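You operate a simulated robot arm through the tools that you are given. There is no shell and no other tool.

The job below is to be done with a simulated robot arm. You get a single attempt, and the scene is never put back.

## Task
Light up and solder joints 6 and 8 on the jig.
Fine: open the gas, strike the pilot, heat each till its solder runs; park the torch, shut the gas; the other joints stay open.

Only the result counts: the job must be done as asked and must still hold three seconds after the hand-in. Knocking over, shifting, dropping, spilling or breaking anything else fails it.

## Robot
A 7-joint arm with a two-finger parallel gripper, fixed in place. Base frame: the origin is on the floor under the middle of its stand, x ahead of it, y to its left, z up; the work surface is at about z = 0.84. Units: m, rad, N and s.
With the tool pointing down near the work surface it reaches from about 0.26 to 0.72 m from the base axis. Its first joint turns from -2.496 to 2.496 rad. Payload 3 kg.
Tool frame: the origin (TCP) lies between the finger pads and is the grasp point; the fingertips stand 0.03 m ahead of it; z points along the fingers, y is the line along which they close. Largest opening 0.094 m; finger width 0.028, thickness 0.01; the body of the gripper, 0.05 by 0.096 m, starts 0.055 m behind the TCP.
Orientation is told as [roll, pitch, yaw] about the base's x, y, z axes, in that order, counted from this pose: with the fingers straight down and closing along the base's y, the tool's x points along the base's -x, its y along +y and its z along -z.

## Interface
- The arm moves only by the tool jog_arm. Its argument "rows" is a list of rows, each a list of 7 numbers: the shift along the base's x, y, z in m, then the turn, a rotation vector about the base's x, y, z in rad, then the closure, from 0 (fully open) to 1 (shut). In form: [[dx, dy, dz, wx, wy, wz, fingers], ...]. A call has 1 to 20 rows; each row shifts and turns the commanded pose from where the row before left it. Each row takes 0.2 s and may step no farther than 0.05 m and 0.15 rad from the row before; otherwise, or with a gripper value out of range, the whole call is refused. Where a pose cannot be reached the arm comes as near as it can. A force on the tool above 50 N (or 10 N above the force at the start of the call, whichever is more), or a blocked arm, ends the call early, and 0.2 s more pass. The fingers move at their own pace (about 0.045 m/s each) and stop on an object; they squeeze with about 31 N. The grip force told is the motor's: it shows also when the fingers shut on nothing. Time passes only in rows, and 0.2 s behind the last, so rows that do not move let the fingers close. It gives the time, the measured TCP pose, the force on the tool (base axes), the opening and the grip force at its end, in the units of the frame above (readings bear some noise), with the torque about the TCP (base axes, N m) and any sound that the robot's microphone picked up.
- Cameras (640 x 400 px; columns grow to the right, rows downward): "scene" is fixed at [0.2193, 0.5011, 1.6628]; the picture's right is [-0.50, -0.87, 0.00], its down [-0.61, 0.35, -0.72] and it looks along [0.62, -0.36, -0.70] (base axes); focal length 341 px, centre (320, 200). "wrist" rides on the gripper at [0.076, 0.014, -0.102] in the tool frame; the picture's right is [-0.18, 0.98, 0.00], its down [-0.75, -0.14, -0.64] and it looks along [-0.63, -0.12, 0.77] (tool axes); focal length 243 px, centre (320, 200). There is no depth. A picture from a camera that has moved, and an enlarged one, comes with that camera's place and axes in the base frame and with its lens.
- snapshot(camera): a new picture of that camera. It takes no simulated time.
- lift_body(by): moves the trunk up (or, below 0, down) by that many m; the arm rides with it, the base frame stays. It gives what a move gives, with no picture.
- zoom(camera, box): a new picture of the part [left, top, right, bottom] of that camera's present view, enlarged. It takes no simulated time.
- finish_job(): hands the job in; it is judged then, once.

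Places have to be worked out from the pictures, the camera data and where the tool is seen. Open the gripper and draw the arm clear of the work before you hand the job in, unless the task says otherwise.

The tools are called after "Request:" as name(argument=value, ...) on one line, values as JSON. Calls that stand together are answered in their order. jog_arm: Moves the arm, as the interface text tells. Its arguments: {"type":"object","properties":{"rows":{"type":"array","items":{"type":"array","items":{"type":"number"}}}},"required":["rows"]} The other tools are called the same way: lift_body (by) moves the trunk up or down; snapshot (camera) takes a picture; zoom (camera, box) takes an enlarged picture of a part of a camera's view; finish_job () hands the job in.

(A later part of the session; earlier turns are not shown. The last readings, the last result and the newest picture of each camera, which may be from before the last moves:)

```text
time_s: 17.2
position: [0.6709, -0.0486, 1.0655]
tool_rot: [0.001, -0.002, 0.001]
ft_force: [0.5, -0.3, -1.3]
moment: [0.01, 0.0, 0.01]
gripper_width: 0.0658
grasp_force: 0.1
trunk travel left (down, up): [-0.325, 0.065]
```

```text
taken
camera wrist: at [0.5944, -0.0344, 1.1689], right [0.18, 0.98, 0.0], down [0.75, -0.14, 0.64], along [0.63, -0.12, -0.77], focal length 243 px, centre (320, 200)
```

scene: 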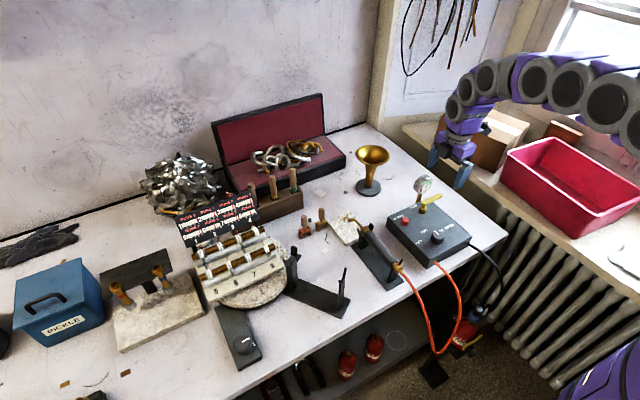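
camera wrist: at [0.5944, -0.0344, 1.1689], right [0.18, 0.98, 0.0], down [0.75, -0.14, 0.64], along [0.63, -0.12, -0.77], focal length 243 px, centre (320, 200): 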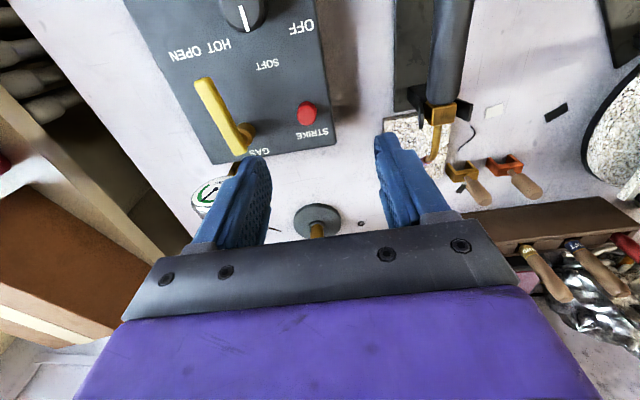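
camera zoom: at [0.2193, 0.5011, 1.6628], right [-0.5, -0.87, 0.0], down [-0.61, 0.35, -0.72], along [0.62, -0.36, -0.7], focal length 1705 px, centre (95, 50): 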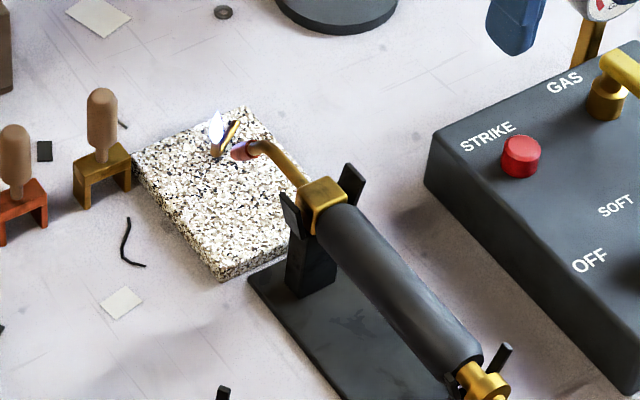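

Request:
zoom(camera="scene", box=[340, 202, 380, 232])

Request:
zoom(camera="wrist", box=[380, 100, 480, 200])

```text
13.33 times, centred on (360, 217) of scene
camera zoom: at [0.2193, 0.5011, 1.6628], right [-0.5, -0.87, 0.0], down [-0.61, 0.35, -0.72], along [0.62, -0.36, -0.7], focal length 4546 px, centre (-213, -27)
```

zoom: 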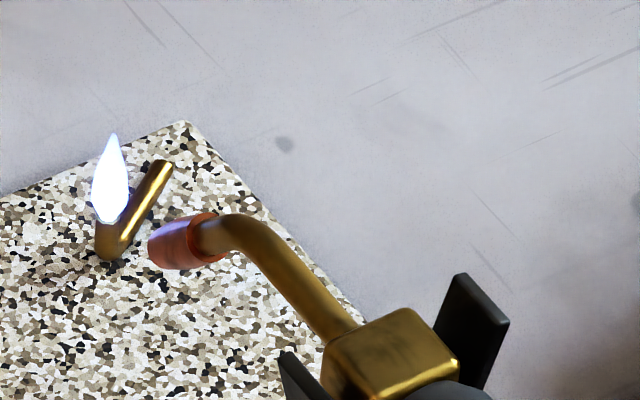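

```text
4.00 times, centred on (430, 150) of wrist
camera zoom: at [0.5944, -0.0344, 1.1689], right [0.18, 0.98, 0.0], down [0.75, -0.14, 0.64], along [0.63, -0.12, -0.77], focal length 970 px, centre (-120, 400)
```

zoom: 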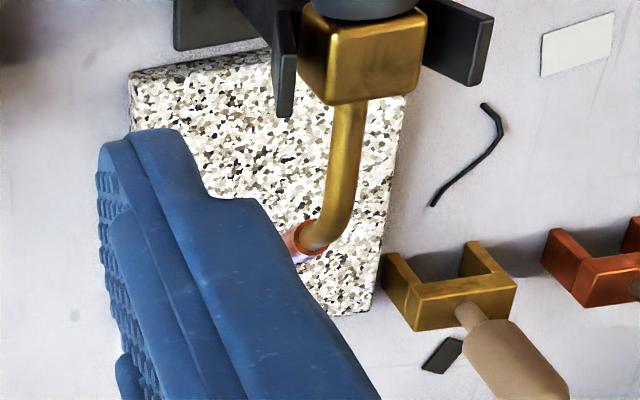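

Only the pilot is lit; the torch itself is not, so it likely has to be lifted and its tip passed through the pilot flame near (0.805, 0.075, 0.89). I'll move above the torch handle at x≈0.62 with the fingers fully open.

Request:
jog_arm(rows=[[-0.0127, 0.03, 0, 0, 0, 0, 0], [-0.0127, 0.03, 0, 0, 0, 0, 0], [-0.0127, 0.03, 0, 0, 0, 0, 0], [-0.0127, 0.0296, 0, 0, 0, 0, 0], [0, 0, -0.04, 0, 0, 0, 0], [0, 0, -0.04, 0, 0, 0, 0], [0, 0, 0, 0, 0, 0, 0]])

Request:
snapshot(camera="wrist")

Request:
zoom(camera="scene", box=[325, 190, 435, 300])

```text
time_s: 18.8
position: [0.618, 0.0707, 0.9853]
tool_rot: [0.0, -0.001, 0.002]
ft_force: [0.4, -0.2, -0.3]
moment: [-0.01, 0.01, 0.01]
gripper_width: 0.0943
grasp_force: 0.1
trunk travel left (down, up): [-0.325, 0.065]
```

```text
taken
camera wrist: at [0.5422, 0.087, 1.0886], right [0.18, 0.98, 0.0], down [0.75, -0.14, 0.64], along [0.63, -0.12, -0.77], focal length 243 px, centre (320, 200)
```

wrist: 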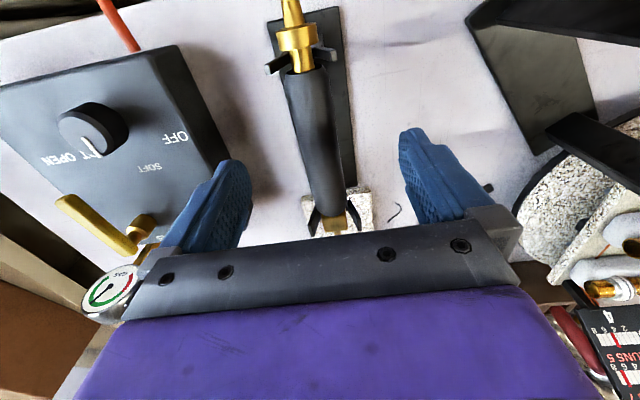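

```text
3.64 times, centred on (380, 245) of scene
camera zoom: at [0.2193, 0.5011, 1.6628], right [-0.5, -0.87, 0.0], down [-0.61, 0.35, -0.72], along [0.62, -0.36, -0.7], focal length 1240 px, centre (102, 36)
```

zoom: 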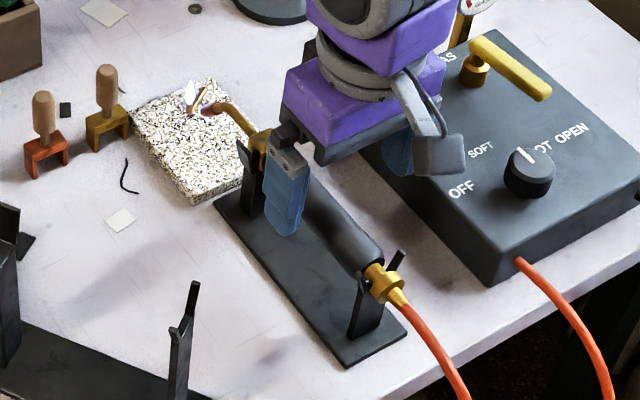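

The handle is centred between the open fingers at y≈0.0715. I'll descend to the handle axis (z≈0.917) and close.

Request:
jog_arm(rows=[[0.001, 0.001, -0.03, 0, 0, 0, 0], [0, 0, -0.03, 0, 0, 0, 0], [0, 0, -0.008, 0, 0, 0, 0], [0, 0, 0, 0, 0, 0, 0.5], [0, 0, 0, 0, 0, 0, 0.65], [0, 0, 0, 0, 0, 0, 1], [0, 0, 0, 0, 0, 0, 1], [0, 0, 0, 0, 0, 0, 1]])

Request:
snapshot(camera="wrist")

Request:
zoom(camera="scene", box=[325, 190, 435, 300])

```text
time_s: 20.6
position: [0.6199, 0.0724, 0.9185]
tool_rot: [-0.001, 0.0, 0.0]
ft_force: [-0.1, -1.0, 0.4]
moment: [-0.01, 0.03, -0.22]
gripper_width: 0.034
grasp_force: 31.4
trunk travel left (down, up): [-0.325, 0.065]
```

```text
taken
camera wrist: at [0.5439, 0.0876, 1.0211], right [0.18, 0.98, 0.0], down [0.75, -0.14, 0.64], along [0.63, -0.12, -0.77], focal length 243 px, centre (320, 200)
```

wrist: 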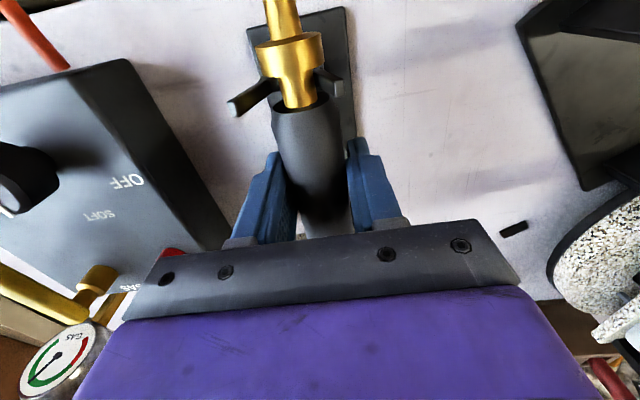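

```text
3.64 times, centred on (380, 245) of scene
camera zoom: at [0.2193, 0.5011, 1.6628], right [-0.5, -0.87, 0.0], down [-0.61, 0.35, -0.72], along [0.62, -0.36, -0.7], focal length 1240 px, centre (102, 36)
```

zoom: 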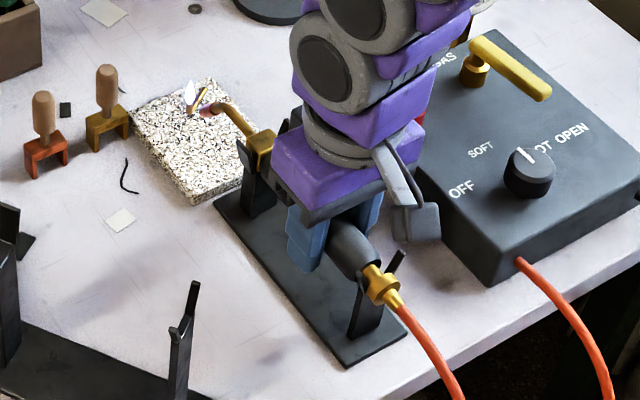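

The torch is gripped (34 mm). I'll lift it straight up 3 cm out of its forks and check that it comes cleanly.

Request:
jog_arm(rows=[[0, 0, 0.01, 0, 0, 0, 1], [0, 0, 0.01, 0, 0, 0, 1], [0, 0, 0.015, 0, 0, 0, 1], [0, 0, 0, 0, 0, 0, 1]])

Request:
zoom(camera="scene", box=[325, 190, 435, 300])

Request:
zoom(camera="scene", box=[335, 197, 385, 237])

```text
time_s: 21.6
position: [0.6196, 0.0733, 0.9524]
tool_rot: [-0.002, -0.001, 0.001]
ft_force: [-0.3, 0.8, -2.7]
moment: [0.01, 0.1, -0.01]
gripper_width: 0.0338
grasp_force: 30.6
trunk travel left (down, up): [-0.325, 0.065]
```

```text
3.64 times, centred on (380, 245) of scene
camera zoom: at [0.2193, 0.5011, 1.6628], right [-0.5, -0.87, 0.0], down [-0.61, 0.35, -0.72], along [0.62, -0.36, -0.7], focal length 1240 px, centre (102, 36)
```

zoom: 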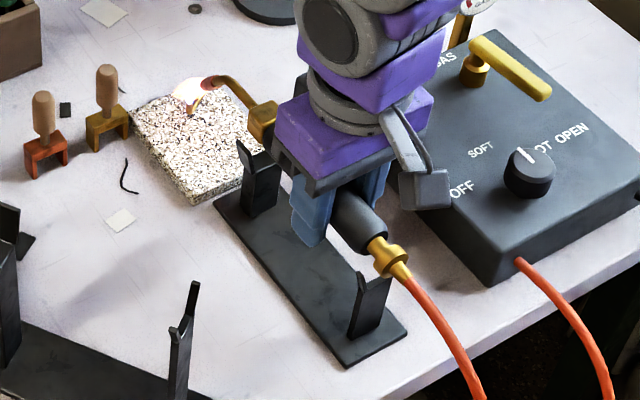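

```text
10.00 times, centred on (360, 217) of scene
camera zoom: at [0.2193, 0.5011, 1.6628], right [-0.5, -0.87, 0.0], down [-0.61, 0.35, -0.72], along [0.62, -0.36, -0.7], focal length 3410 px, centre (-80, 30)
```

zoom: 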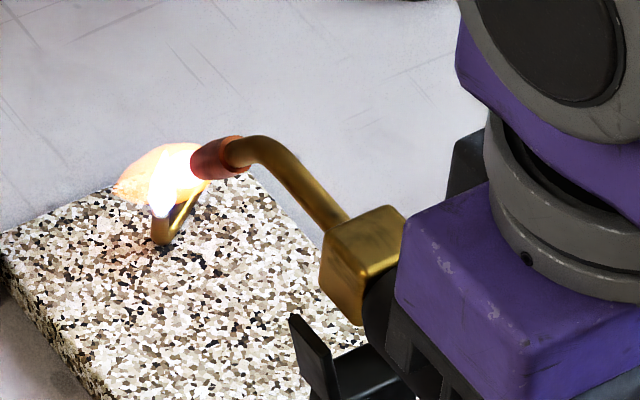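

The torch lit from the pilot by itself as it left the cradle; the flame is about 5–6 cm long along the tip's 45° downward direction. I'll lift it higher and back, away from the pilot, and inspect the jig and the second stand for the approach.

Request:
jog_arm(rows=[[0, 0, 0.04, 0, 0, 0, 1], [0, 0, 0.04, 0, 0, 0, 1], [-0.03, 0, 0.03, 0, 0, 0, 1], [-0.04, 0, 0.02, 0, 0, 0, 1], [-0.04, 0, 0.01, 0, 0, 0, 1], [0, 0, 0, 0, 0, 0, 1]])

Request:
snapshot(camera="scene")

Request:
zoom(camera="scene", box=[230, 230, 290, 270])

Request:
zoom(camera="scene", box=[270, 235, 360, 325])

Request:
snapshot(camera="wrist")

```text
time_s: 23.0
position: [0.5113, 0.0764, 1.0937]
tool_rot: [-0.001, 0.001, 0.003]
ft_force: [0.8, 0.7, -3.6]
moment: [0.0, 0.1, -0.01]
gripper_width: 0.0338
grasp_force: 31.2
trunk travel left (down, up): [-0.325, 0.065]
```

```text
taken
```

scene: 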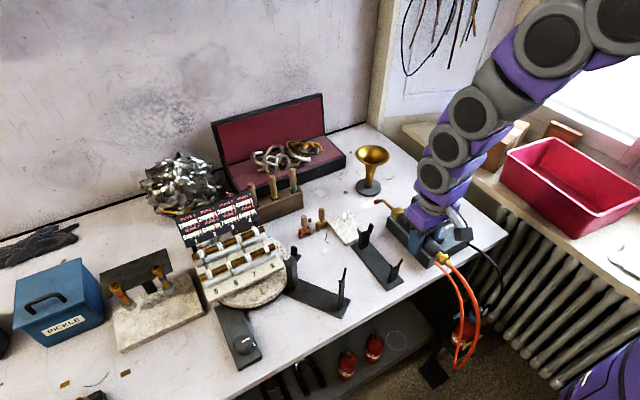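

```text
10.00 times, centred on (260, 250) of scene
camera zoom: at [0.2193, 0.5011, 1.6628], right [-0.5, -0.87, 0.0], down [-0.61, 0.35, -0.72], along [0.62, -0.36, -0.7], focal length 3410 px, centre (920, -300)
```

zoom: 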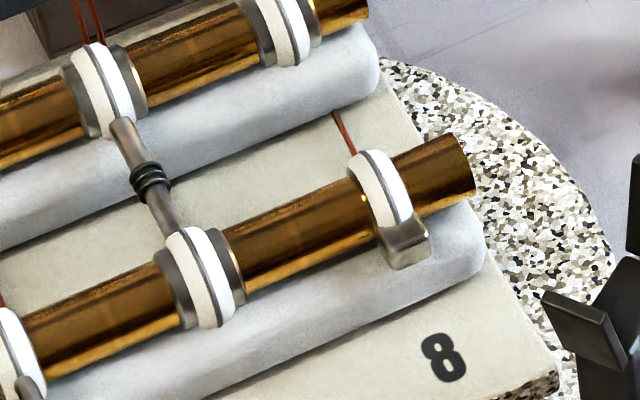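

```text
4.44 times, centred on (315, 280) of scene
camera zoom: at [0.2193, 0.5011, 1.6628], right [-0.5, -0.87, 0.0], down [-0.61, 0.35, -0.72], along [0.62, -0.36, -0.7], focal length 1516 px, centre (342, -156)
```

zoom: 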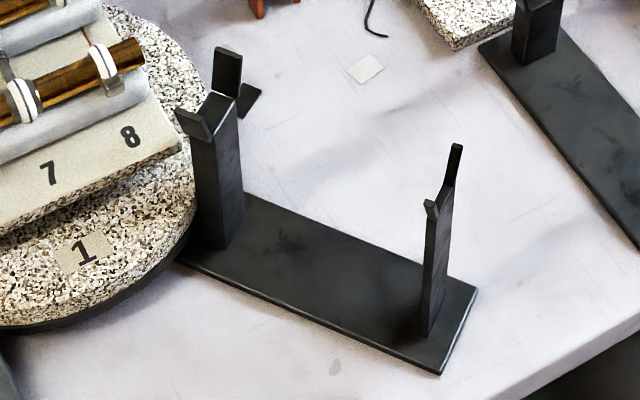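

```text
taken
camera wrist: at [0.4351, 0.091, 1.1961], right [0.18, 0.98, 0.0], down [0.75, -0.14, 0.64], along [0.63, -0.12, -0.77], focal length 243 px, centre (320, 200)
```

wrist: 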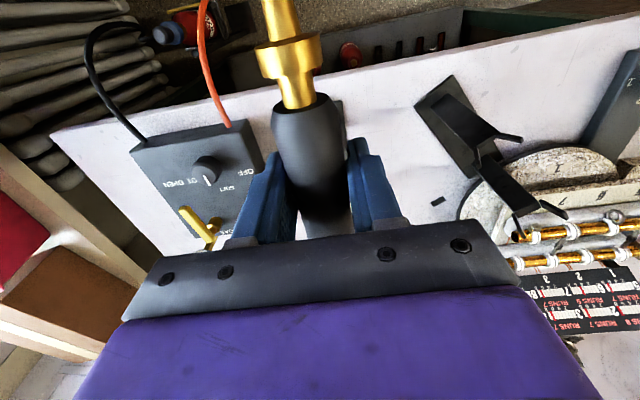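

I'll check whether the torch is still burning and zoom on its nozzle.

Request:
zoom(camera="scene", box=[360, 180, 440, 240])

Request:
zoom(camera="wrist", box=[400, 60, 640, 280])

```text
6.67 times, centred on (400, 210) of scene
camera zoom: at [0.2193, 0.5011, 1.6628], right [-0.5, -0.87, 0.0], down [-0.61, 0.35, -0.72], along [0.62, -0.36, -0.7], focal length 2273 px, centre (-213, 133)
```

zoom: 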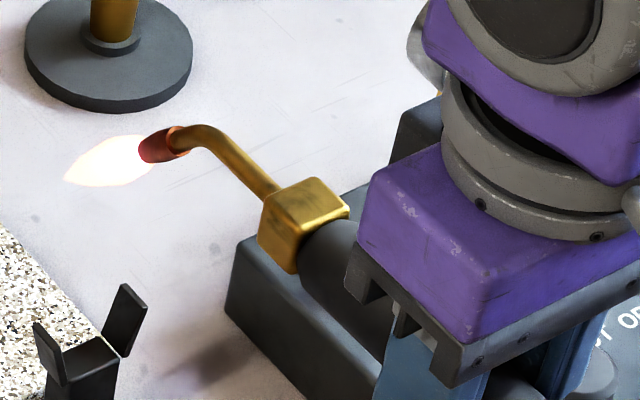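

```text
1.82 times, centred on (520, 170) of wrist
camera zoom: at [0.4351, 0.091, 1.1961], right [0.18, 0.98, 0.0], down [0.75, -0.14, 0.64], along [0.63, -0.12, -0.77], focal length 441 px, centre (-44, 254)
```

zoom: 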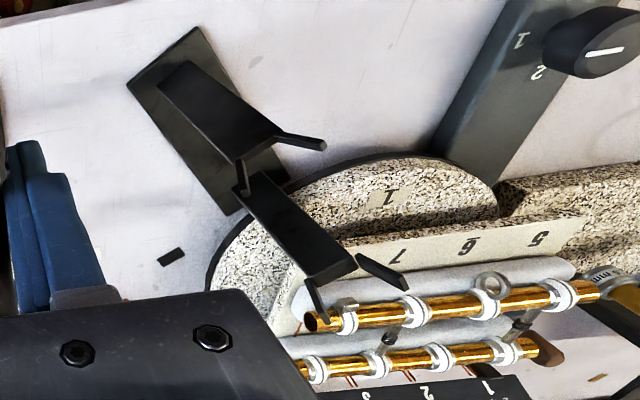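

The flame is steady: about 7 cm long, 52° below horizontal from the tip, and the tip end is about 0.170 m ahead of and 0.0375 m below the TCP. Joint 8 triangulates to about (0.753, 0.352, 0.955), and the second stand's fork tips are at z≈0.993. I'll zoom on joint 6 and get precise pixels.

Request:
zoom(camera="scene", box=[200, 240, 260, 280])

Request:
zoom(camera="wrist", box=[560, 190, 640, 240])

Request:
zoom(camera="wrist", box=[500, 190, 580, 260])

Request:
zoom(camera="scene", box=[175, 190, 265, 250])

```text
10.00 times, centred on (230, 260) of scene
camera zoom: at [0.2193, 0.5011, 1.6628], right [-0.5, -0.87, 0.0], down [-0.61, 0.35, -0.72], along [0.62, -0.36, -0.7], focal length 3410 px, centre (1220, -400)
```

zoom: 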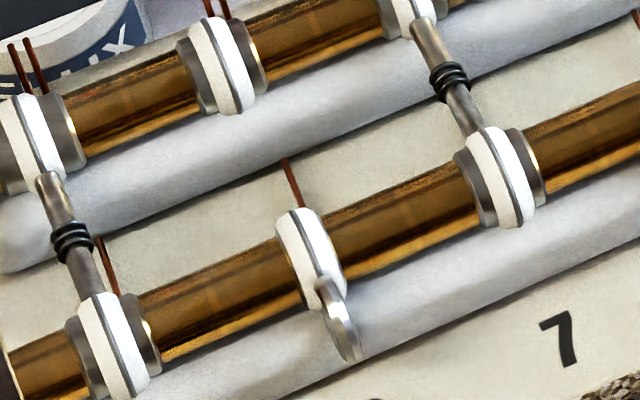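

```text
8.00 times, centred on (600, 215) of wrist
camera zoom: at [0.4351, 0.091, 1.1961], right [0.18, 0.98, 0.0], down [0.75, -0.14, 0.64], along [0.63, -0.12, -0.77], focal length 1941 px, centre (-1920, 80)
```

zoom: 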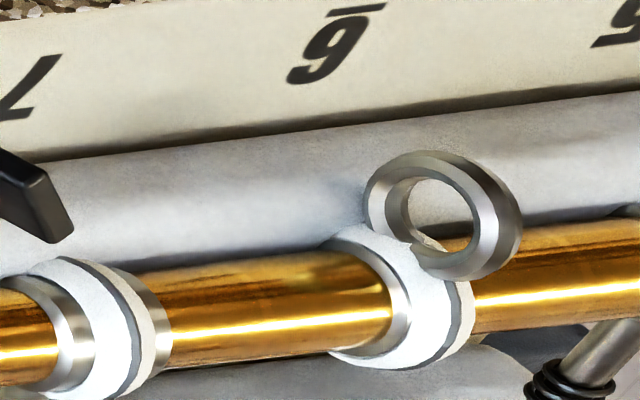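

```text
5.71 times, centred on (540, 225) of wrist
camera zoom: at [0.4351, 0.091, 1.1961], right [0.18, 0.98, 0.0], down [0.75, -0.14, 0.64], along [0.63, -0.12, -0.77], focal length 1386 px, centre (-937, 57)
```

zoom: 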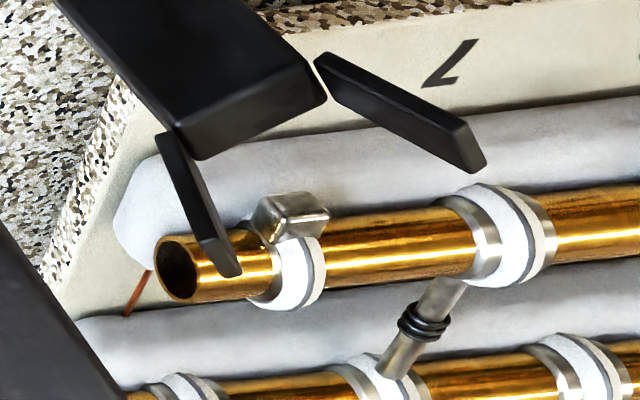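

```text
6.67 times, centred on (220, 220) of scene
camera zoom: at [0.2193, 0.5011, 1.6628], right [-0.5, -0.87, 0.0], down [-0.61, 0.35, -0.72], along [0.62, -0.36, -0.7], focal length 2273 px, centre (987, 67)
```

zoom: 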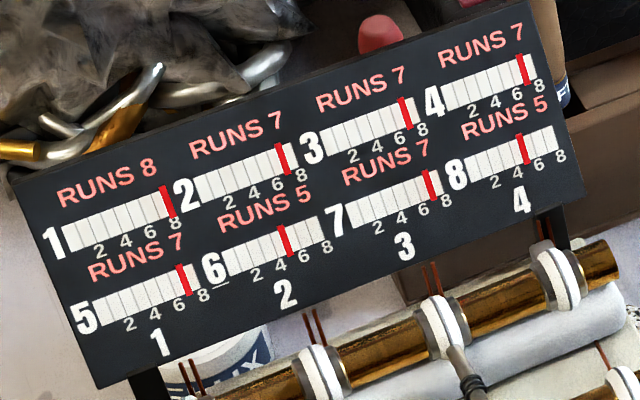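

Joints 6 and 8 are fixed at about (0.755, 0.452, 0.958) and (0.756, 0.352, 0.959), in line with each other. All the gauges are empty. I'll carry the torch high to a stand-off pose in front of joint 8, turned 10° left.

Request:
jog_arm(rows=[[-0.0036, 0.0381, 0, 0, 0, 0.0291, 1], [-0.0036, 0.0381, 0, 0, 0, 0.0291, 1], [-0.0036, 0.0381, 0, 0, 0, 0.0291, 1], [-0.0036, 0.0381, 0, 0, 0, 0.0291, 1], [-0.0036, 0.0381, 0, 0, 0, 0.0291, 1], [-0.0036, 0.0381, 0, 0, 0, 0.0291, 1], [0, 0, 0, 0, 0, 0, 1]])

Request:
snapshot(camera="scene")

Request:
zoom(camera="scene", box=[240, 210, 340, 280])

Request:
snapshot(camera="wrist")

```text
time_s: 24.6
position: [0.4889, 0.3031, 1.0947]
tool_rot: [0.0, -0.001, 0.175]
ft_force: [0.1, -0.1, -2.4]
moment: [0.03, 0.02, -0.02]
gripper_width: 0.0337
grasp_force: 30.9
trunk travel left (down, up): [-0.325, 0.065]
```

```text
taken
```

scene: 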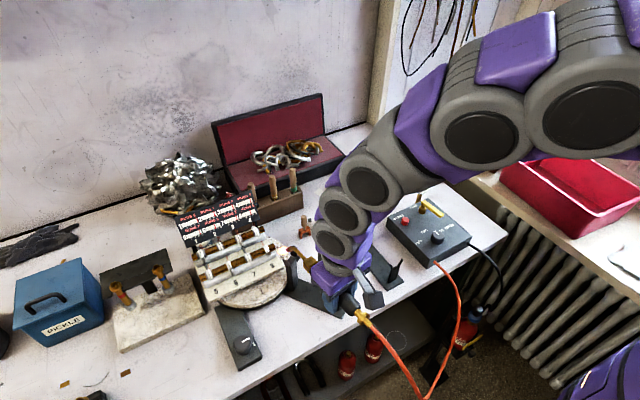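

```text
5.71 times, centred on (290, 245) of scene
camera zoom: at [0.2193, 0.5011, 1.6628], right [-0.5, -0.87, 0.0], down [-0.61, 0.35, -0.72], along [0.62, -0.36, -0.7], focal length 1948 px, centre (491, -57)
```

zoom: 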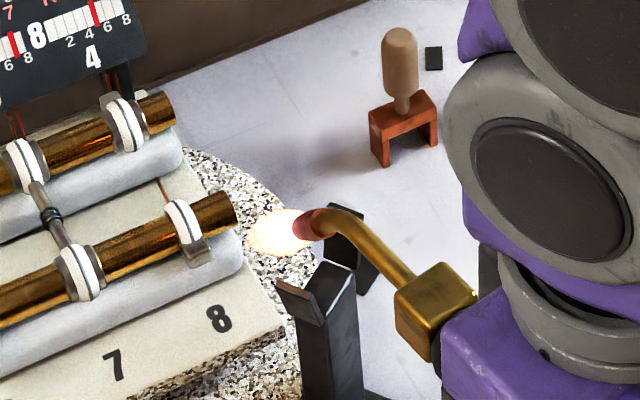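

```text
taken
camera wrist: at [0.4108, 0.3043, 1.1982], right [0.01, 1.0, 0.0], down [0.77, -0.01, 0.64], along [0.64, -0.01, -0.77], focal length 243 px, centre (320, 200)
```

wrist: 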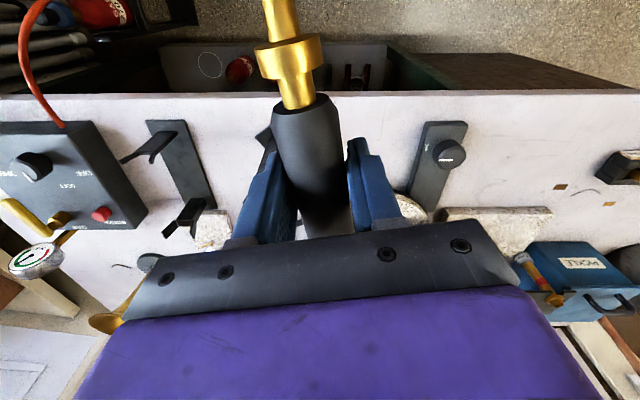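

The predicted tip pixel matches the picture, so my torch model is good. I'll move 60% of the way toward the heating pose and check.

Request:
jog_arm(rows=[[0.016, 0.003, -0.0147, 0, 0, 0, 1], [0.016, 0.003, -0.0147, 0, 0, 0, 1], [0.016, 0.003, -0.0147, 0, 0, 0, 1]])

Request:
zoom(camera="scene", box=[225, 205, 325, 275])

Request:
zoom(camera="scene", box=[175, 190, 265, 250])

```text
time_s: 25.4
position: [0.5375, 0.3117, 1.0493]
tool_rot: [-0.004, -0.002, 0.175]
ft_force: [-0.6, -0.3, -2.0]
moment: [-0.02, 0.06, 0.0]
gripper_width: 0.034
grasp_force: 31.2
trunk travel left (down, up): [-0.325, 0.065]
```

```text
5.71 times, centred on (275, 240) of scene
camera zoom: at [0.2193, 0.5011, 1.6628], right [-0.5, -0.87, 0.0], down [-0.61, 0.35, -0.72], along [0.62, -0.36, -0.7], focal length 1948 px, centre (577, -29)
```

zoom: 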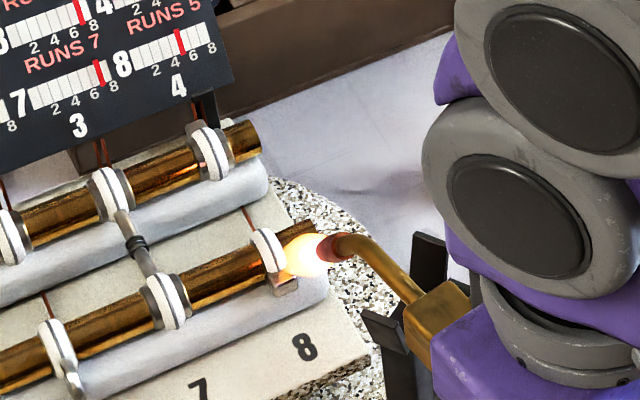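

```text
6.67 times, centred on (220, 220) of scene
camera zoom: at [0.2193, 0.5011, 1.6628], right [-0.5, -0.87, 0.0], down [-0.61, 0.35, -0.72], along [0.62, -0.36, -0.7], focal length 2273 px, centre (987, 67)
```

zoom: 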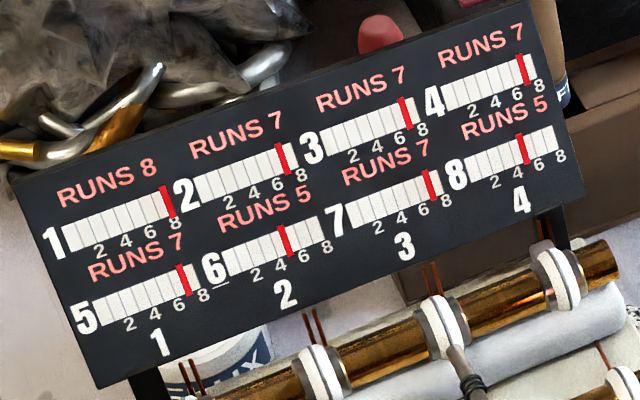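

The flame's end is just reaching joint 8, and gauge 8 is still empty. I'll close in to the heating pose and check the gauge right away.

Request:
jog_arm(rows=[[0.0155, 0.0045, -0.0137, 0, 0, 0, 1], [0.0155, 0.0045, -0.0137, 0, 0, 0, 1], [0, 0, 0, 0, 0, 0, 1]])

Request:
zoom(camera="scene", box=[225, 205, 325, 275])

Request:
zoom(camera="scene", box=[175, 190, 265, 250])

```text
time_s: 26.2
position: [0.5687, 0.3187, 1.0224]
tool_rot: [-0.003, 0.0, 0.176]
ft_force: [0.3, 0.4, -2.7]
moment: [-0.02, 0.05, -0.01]
gripper_width: 0.0335
grasp_force: 30.7
trunk travel left (down, up): [-0.325, 0.065]
```

```text
5.71 times, centred on (275, 240) of scene
camera zoom: at [0.2193, 0.5011, 1.6628], right [-0.5, -0.87, 0.0], down [-0.61, 0.35, -0.72], along [0.62, -0.36, -0.7], focal length 1948 px, centre (577, -29)
```

zoom: 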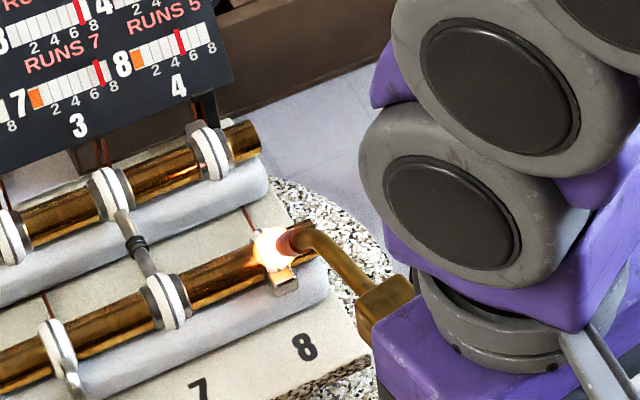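

```text
6.67 times, centred on (220, 220) of scene
camera zoom: at [0.2193, 0.5011, 1.6628], right [-0.5, -0.87, 0.0], down [-0.61, 0.35, -0.72], along [0.62, -0.36, -0.7], focal length 2273 px, centre (987, 67)
```

zoom: 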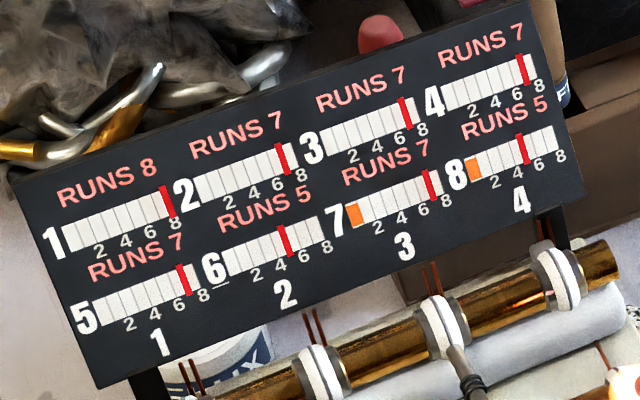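

Gauge 8 reads 1, but gauge 7 also reads 1, so some heat reaches joint 7 (it runs at 7). I'll hold briefly while shifting the flame a few mm away from 7, then compare the rates.

Request:
jog_arm(rows=[[0, -0.005, 0, 0, 0, 0, 1], [0, 0, 0, 0, 0, 0, 1]])

Request:
zoom(camera="scene", box=[175, 190, 265, 250])

Request:
zoom(camera="scene", box=[225, 205, 325, 275])

```text
time_s: 26.8
position: [0.57, 0.3142, 1.022]
tool_rot: [0.001, -0.001, 0.175]
ft_force: [0.6, -0.1, -2.9]
moment: [-0.02, 0.07, -0.01]
gripper_width: 0.0339
grasp_force: 31.2
trunk travel left (down, up): [-0.325, 0.065]
```

```text
6.67 times, centred on (220, 220) of scene
camera zoom: at [0.2193, 0.5011, 1.6628], right [-0.5, -0.87, 0.0], down [-0.61, 0.35, -0.72], along [0.62, -0.36, -0.7], focal length 2273 px, centre (987, 67)
```

zoom: 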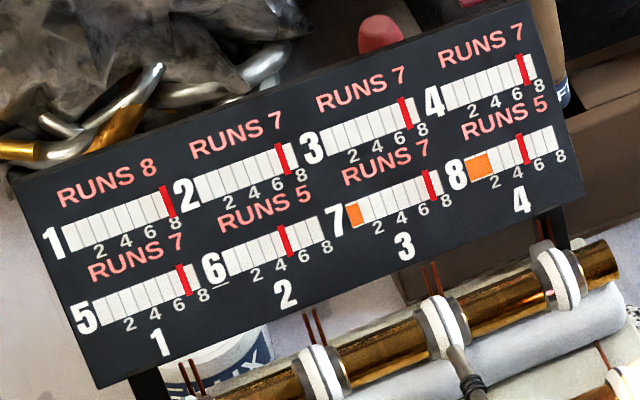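

```text
5.71 times, centred on (275, 240) of scene
camera zoom: at [0.2193, 0.5011, 1.6628], right [-0.5, -0.87, 0.0], down [-0.61, 0.35, -0.72], along [0.62, -0.36, -0.7], focal length 1948 px, centre (577, -29)
```

zoom: 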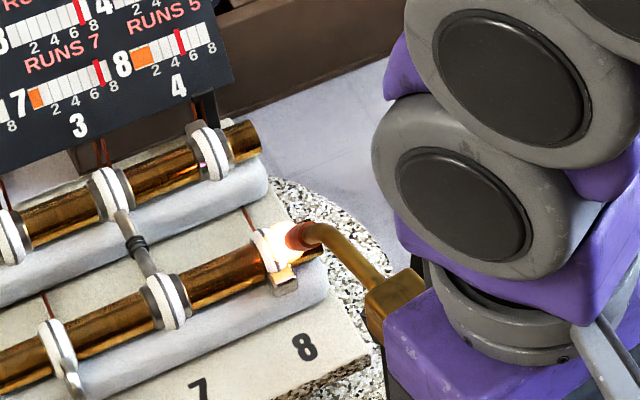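

Gauge 8 rose to 2 while 7 stayed at 1. I'll keep heating here in short steps.

Request:
jog_arm(rows=[[0, 0, 0, 0, 0, 0, 1], [0, 0, 0, 0, 0, 0, 1]])

Request:
zoom(camera="scene", box=[175, 190, 265, 250])

Request:
zoom(camera="scene", box=[245, 235, 285, 265])

```text
time_s: 27.4
position: [0.5701, 0.315, 1.0224]
tool_rot: [-0.001, 0.001, 0.178]
ft_force: [-0.1, 0.0, -3.3]
moment: [0.0, 0.08, 0.0]
gripper_width: 0.0338
grasp_force: 31.0
trunk travel left (down, up): [-0.325, 0.065]
```

```text
6.67 times, centred on (220, 220) of scene
camera zoom: at [0.2193, 0.5011, 1.6628], right [-0.5, -0.87, 0.0], down [-0.61, 0.35, -0.72], along [0.62, -0.36, -0.7], focal length 2273 px, centre (987, 67)
```

zoom: 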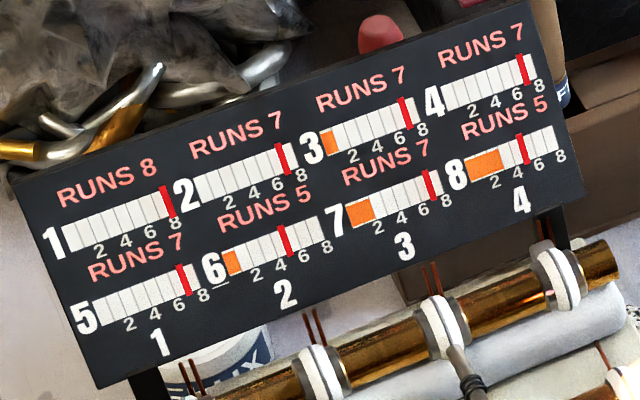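

```text
13.33 times, centred on (265, 250) of scene
camera zoom: at [0.2193, 0.5011, 1.6628], right [-0.5, -0.87, 0.0], down [-0.61, 0.35, -0.72], along [0.62, -0.36, -0.7], focal length 4546 px, centre (1053, -467)
```

zoom: 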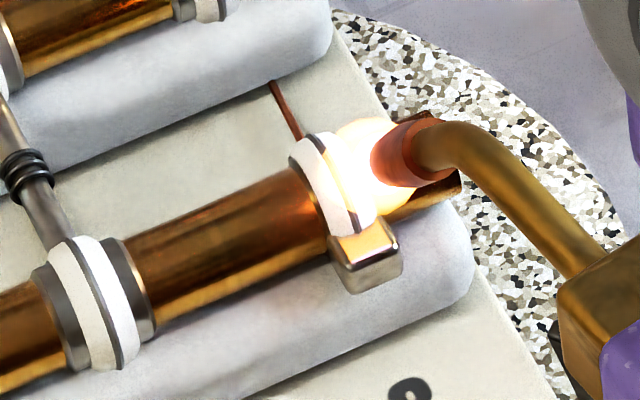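

Readings now: 8 at 3, 7 at 2, and 6 and 3 at 1, so heat conducts along the rod and links. At this rate 8 reaches 5 with 7 well under 7, so I'll continue.

Request:
jog_arm(rows=[[0, 0, 0, 0, 0, 0, 1], [0, 0, 0, 0, 0, 0, 1]])

Request:
zoom(camera="scene", box=[175, 190, 265, 250])

Request:
zoom(camera="scene", box=[245, 235, 285, 265])

```text
time_s: 28.0
position: [0.5696, 0.3139, 1.0217]
tool_rot: [0.0, -0.001, 0.176]
ft_force: [-0.3, 0.8, -1.7]
moment: [-0.01, 0.07, 0.01]
gripper_width: 0.0338
grasp_force: 30.9
trunk travel left (down, up): [-0.325, 0.065]
```

```text
6.67 times, centred on (220, 220) of scene
camera zoom: at [0.2193, 0.5011, 1.6628], right [-0.5, -0.87, 0.0], down [-0.61, 0.35, -0.72], along [0.62, -0.36, -0.7], focal length 2273 px, centre (987, 67)
```

zoom: 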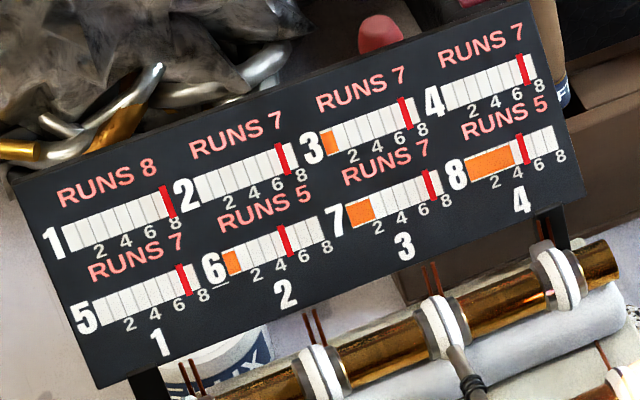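

```text
13.33 times, centred on (265, 250) of scene
camera zoom: at [0.2193, 0.5011, 1.6628], right [-0.5, -0.87, 0.0], down [-0.61, 0.35, -0.72], along [0.62, -0.36, -0.7], focal length 4546 px, centre (1053, -467)
```

zoom: 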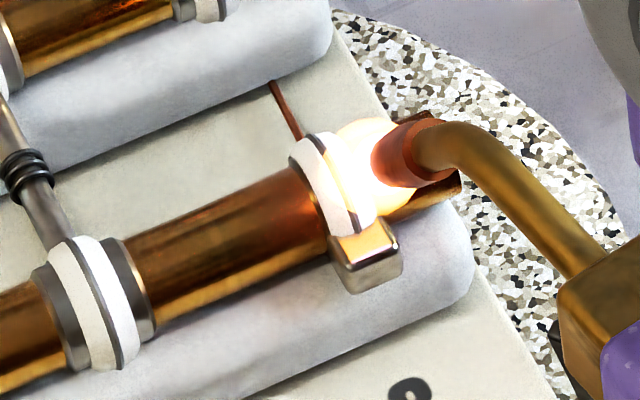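

Gauge 8 is at about 4, gauge 7 still at 2. I'll continue with a shorter step.

Request:
jog_arm(rows=[[0, 0, 0, 0, 0, 0, 1]])

Request:
zoom(camera="scene", box=[175, 190, 265, 250])

Request:
zoom(camera="scene", box=[245, 235, 285, 265])

```text
time_s: 28.4
position: [0.5688, 0.3132, 1.0236]
tool_rot: [-0.001, 0.001, 0.176]
ft_force: [-0.4, -0.8, -3.0]
moment: [-0.01, 0.08, -0.03]
gripper_width: 0.0339
grasp_force: 30.8
trunk travel left (down, up): [-0.325, 0.065]
```

```text
6.67 times, centred on (220, 220) of scene
camera zoom: at [0.2193, 0.5011, 1.6628], right [-0.5, -0.87, 0.0], down [-0.61, 0.35, -0.72], along [0.62, -0.36, -0.7], focal length 2273 px, centre (987, 67)
```

zoom: 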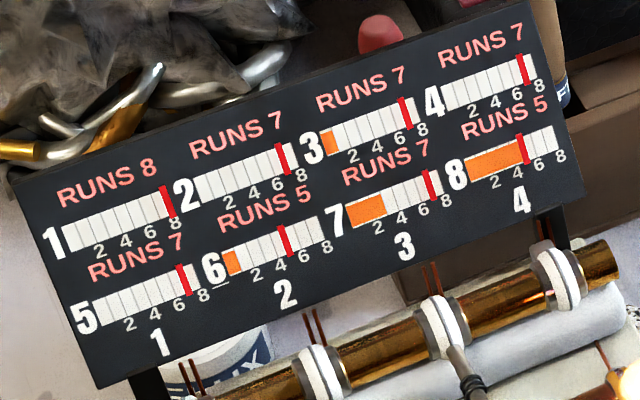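

```text
13.33 times, centred on (265, 250) of scene
camera zoom: at [0.2193, 0.5011, 1.6628], right [-0.5, -0.87, 0.0], down [-0.61, 0.35, -0.72], along [0.62, -0.36, -0.7], focal length 4546 px, centre (1053, -467)
```

zoom: 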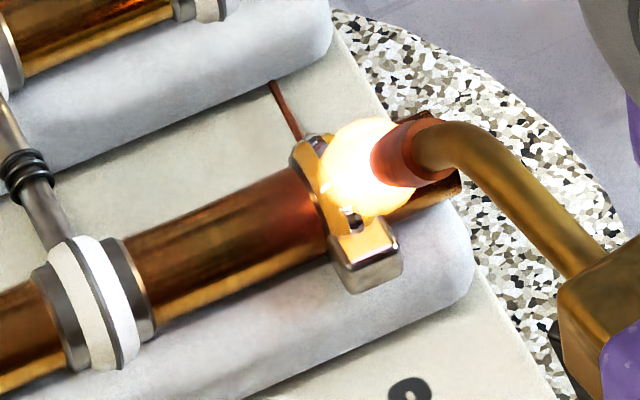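

Gauge 8 reached the red line at 5 and the white ring turned to shiny metal, so its solder has run. I'll pull the torch straight back and up now.

Request:
jog_arm(rows=[[-0.035, -0.008, 0.03, 0, 0, 0, 1], [-0.035, -0.006, 0.03, 0, 0, 0, 1], [-0.02, -0.004, 0.02, 0, 0, 0, 1], [0, 0, 0, 0, 0, 0, 1]])

Request:
zoom(camera="scene", box=[175, 190, 265, 250])

Request:
zoom(camera="scene", box=[245, 235, 285, 265])

```text
time_s: 29.4
position: [0.4799, 0.2945, 1.101]
tool_rot: [0.001, -0.001, 0.175]
ft_force: [0.0, 0.6, -2.9]
moment: [-0.05, 0.08, 0.01]
gripper_width: 0.0341
grasp_force: 30.5
trunk travel left (down, up): [-0.325, 0.065]
```

```text
6.67 times, centred on (220, 220) of scene
camera zoom: at [0.2193, 0.5011, 1.6628], right [-0.5, -0.87, 0.0], down [-0.61, 0.35, -0.72], along [0.62, -0.36, -0.7], focal length 2273 px, centre (987, 67)
```

zoom: 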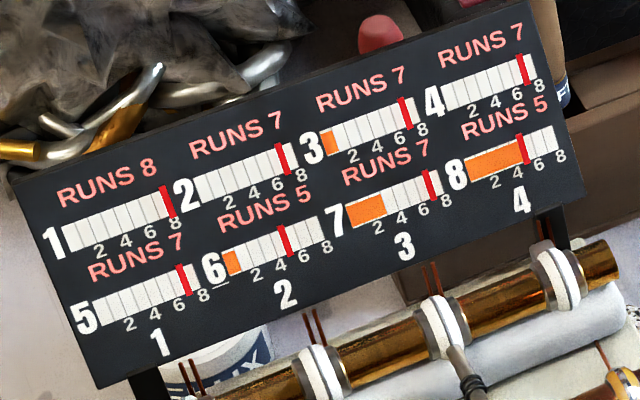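

```text
13.33 times, centred on (265, 250) of scene
camera zoom: at [0.2193, 0.5011, 1.6628], right [-0.5, -0.87, 0.0], down [-0.61, 0.35, -0.72], along [0.62, -0.36, -0.7], focal length 4546 px, centre (1053, -467)
```

zoom: 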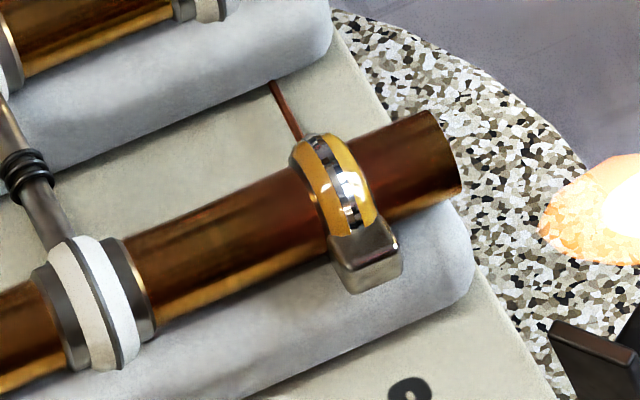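

Joint 8 is soldered, shown by the golden ring with a bright fillet. Gauges read 7 at 3, 6 at 1 and 3 at 1. I'll move to a stand-off in front of joint 6 and wait there to see whether the neighbours cool.

Request:
jog_arm(rows=[[0.004, 0.021, 0, 0, 0, 0.0582, 1], [0.004, 0.021, 0, 0, 0, 0.0582, 1], [0.004, 0.021, 0, 0, 0, 0.0582, 1], [0, 0, 0, 0, 0, 0, 1], [0, 0, 0, 0, 0, 0, 1], [0, 0, 0, 0, 0, 0, 1], [0, 0, 0, 0, 0, 0, 1], [0, 0, 0, 0, 0, 0, 1], [0, 0, 0, 0, 0, 0, 1], [0, 0, 0, 0, 0, 0, 1], [0, 0, 0, 0, 0, 0, 1]])

Request:
zoom(camera="scene", box=[175, 190, 265, 250])

Request:
snapshot(camera="scene")

```text
time_s: 31.8
position: [0.491, 0.3592, 1.102]
tool_rot: [0.003, 0.001, 0.352]
ft_force: [0.3, 0.0, -3.0]
moment: [-0.03, 0.07, 0.0]
gripper_width: 0.0339
grasp_force: 31.2
trunk travel left (down, up): [-0.325, 0.065]
```

```text
6.67 times, centred on (220, 220) of scene
camera zoom: at [0.2193, 0.5011, 1.6628], right [-0.5, -0.87, 0.0], down [-0.61, 0.35, -0.72], along [0.62, -0.36, -0.7], focal length 2273 px, centre (987, 67)
```

zoom: 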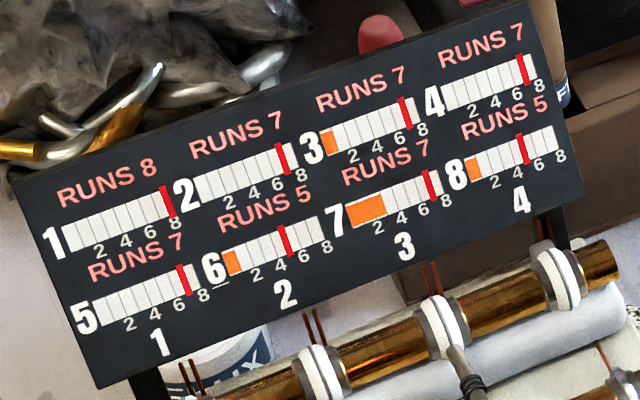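

```text
taken
```

scene: 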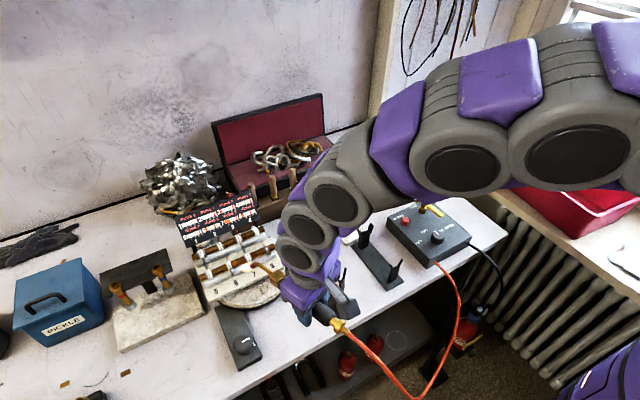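

Gauge 8 fell to 1 but 7 still shows 3. I'll wait a few more seconds with the flame in free air to see if 7 cools.

Request:
jog_arm(rows=[[0, 0, 0, 0, 0, 0, 1], [0, 0, 0, 0, 0, 0, 1], [0, 0, 0, 0, 0, 0, 1], [0, 0, 0, 0, 0, 0, 1], [0, 0, 0, 0, 0, 0, 1], [0, 0, 0, 0, 0, 0, 1], [0, 0, 0, 0, 0, 0, 1], [0, 0, 0, 0, 0, 0, 1], [0, 0, 0, 0, 0, 0, 1], [0, 0, 0, 0, 0, 0, 1], [0, 0, 0, 0, 0, 0, 1], [0, 0, 0, 0, 0, 0, 1], [0, 0, 0, 0, 0, 0, 1], [0, 0, 0, 0, 0, 0, 1], [0, 0, 0, 0, 0, 0, 1]])

Request:
zoom(camera="scene", box=[175, 190, 265, 250])

Request:
zoom(camera="scene", box=[220, 230, 320, 300])

```text
time_s: 35.0
position: [0.4915, 0.3582, 1.102]
tool_rot: [0.001, 0.001, 0.352]
ft_force: [-0.4, -0.6, -3.0]
moment: [0.02, 0.06, 0.03]
gripper_width: 0.034
grasp_force: 31.2
trunk travel left (down, up): [-0.325, 0.065]
```

```text
6.67 times, centred on (220, 220) of scene
camera zoom: at [0.2193, 0.5011, 1.6628], right [-0.5, -0.87, 0.0], down [-0.61, 0.35, -0.72], along [0.62, -0.36, -0.7], focal length 2273 px, centre (987, 67)
```

zoom: 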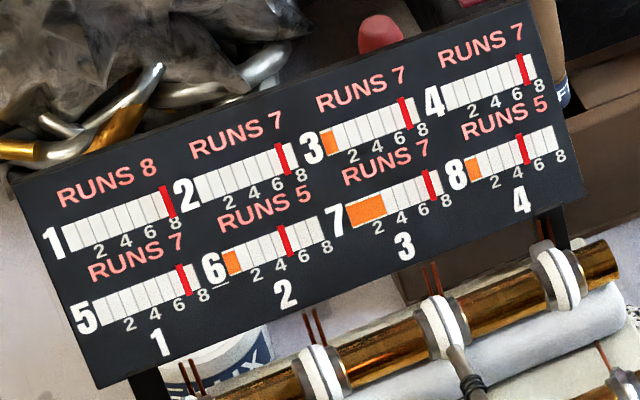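

```text
5.71 times, centred on (270, 265) of scene
camera zoom: at [0.2193, 0.5011, 1.6628], right [-0.5, -0.87, 0.0], down [-0.61, 0.35, -0.72], along [0.62, -0.36, -0.7], focal length 1948 px, centre (606, -171)
```

zoom: 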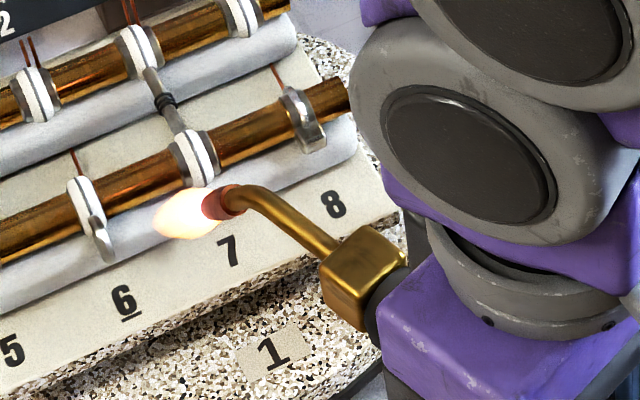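

The other gauges hold steady (7 at 3, 6 at 1), so joint 7 still has plenty of margin. I'll bring the flame onto joint 6 along the torch direction, aimed slightly to the side away from 7.

Request:
jog_arm(rows=[[0.0214, 0.0076, -0.0202, 0, 0, 0, 1], [0.0214, 0.0076, -0.0202, 0, 0, 0, 1], [0.0214, 0.0076, -0.0202, 0, 0, 0, 1], [0.0214, 0.0076, -0.0202, 0, 0, 0, 1]])

Request:
zoom(camera="scene", box=[175, 190, 265, 250])

Request:
zoom(camera="scene", box=[190, 230, 290, 300])

```text
time_s: 36.0
position: [0.5774, 0.3889, 1.0175]
tool_rot: [-0.001, 0.002, 0.351]
ft_force: [0.8, -0.5, -2.5]
moment: [-0.01, 0.09, 0.02]
gripper_width: 0.034
grasp_force: 31.9
trunk travel left (down, up): [-0.325, 0.065]
```

```text
6.67 times, centred on (220, 220) of scene
camera zoom: at [0.2193, 0.5011, 1.6628], right [-0.5, -0.87, 0.0], down [-0.61, 0.35, -0.72], along [0.62, -0.36, -0.7], focal length 2273 px, centre (987, 67)
```

zoom: 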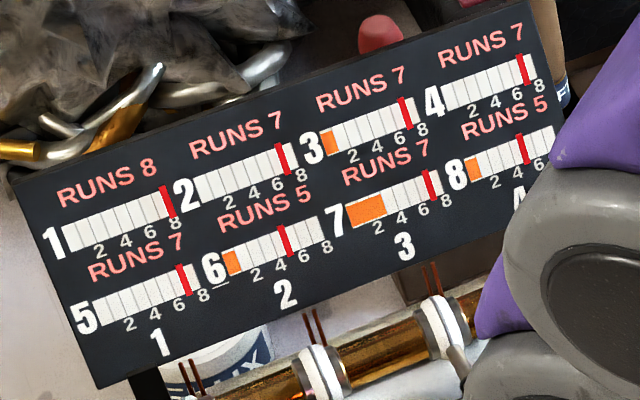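

```text
5.71 times, centred on (240, 265) of scene
camera zoom: at [0.2193, 0.5011, 1.6628], right [-0.5, -0.87, 0.0], down [-0.61, 0.35, -0.72], along [0.62, -0.36, -0.7], focal length 1948 px, centre (777, -171)
```

zoom: 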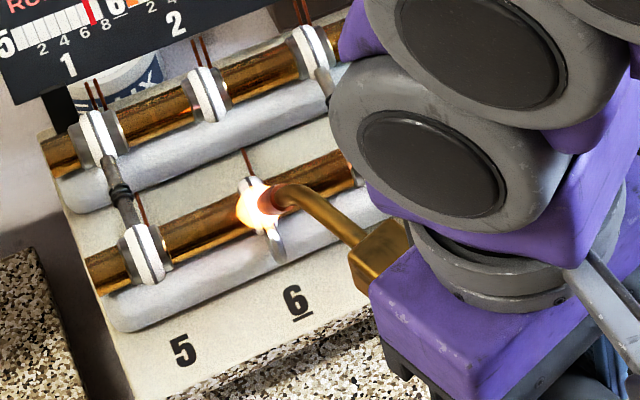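

The flame is on joint 6 and all gauges are still visible. I'll heat in short steps.

Request:
jog_arm(rows=[[0, 0, 0.002, 0, 0, 0, 1], [0, 0, 0, 0, 0, 0, 1]])

Request:
zoom(camera="scene", box=[175, 190, 265, 250])

Request:
zoom(camera="scene", box=[210, 250, 250, 280])

```text
time_s: 36.6
position: [0.576, 0.3897, 1.0207]
tool_rot: [-0.003, 0.0, 0.349]
ft_force: [0.0, 0.2, -2.5]
moment: [-0.03, 0.09, 0.01]
gripper_width: 0.034
grasp_force: 31.3
trunk travel left (down, up): [-0.325, 0.065]
```

```text
6.67 times, centred on (220, 220) of scene
camera zoom: at [0.2193, 0.5011, 1.6628], right [-0.5, -0.87, 0.0], down [-0.61, 0.35, -0.72], along [0.62, -0.36, -0.7], focal length 2273 px, centre (987, 67)
```

zoom: 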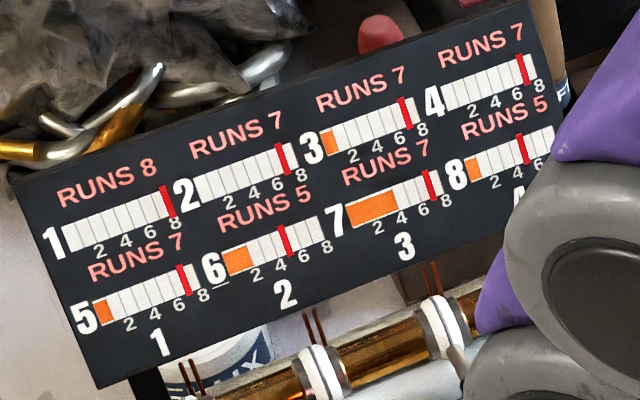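

```text
13.33 times, centred on (230, 265) of scene
camera zoom: at [0.2193, 0.5011, 1.6628], right [-0.5, -0.87, 0.0], down [-0.61, 0.35, -0.72], along [0.62, -0.36, -0.7], focal length 4546 px, centre (1520, -667)
```

zoom: 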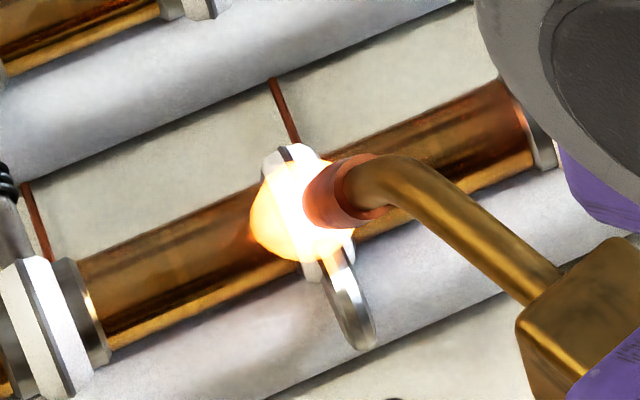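

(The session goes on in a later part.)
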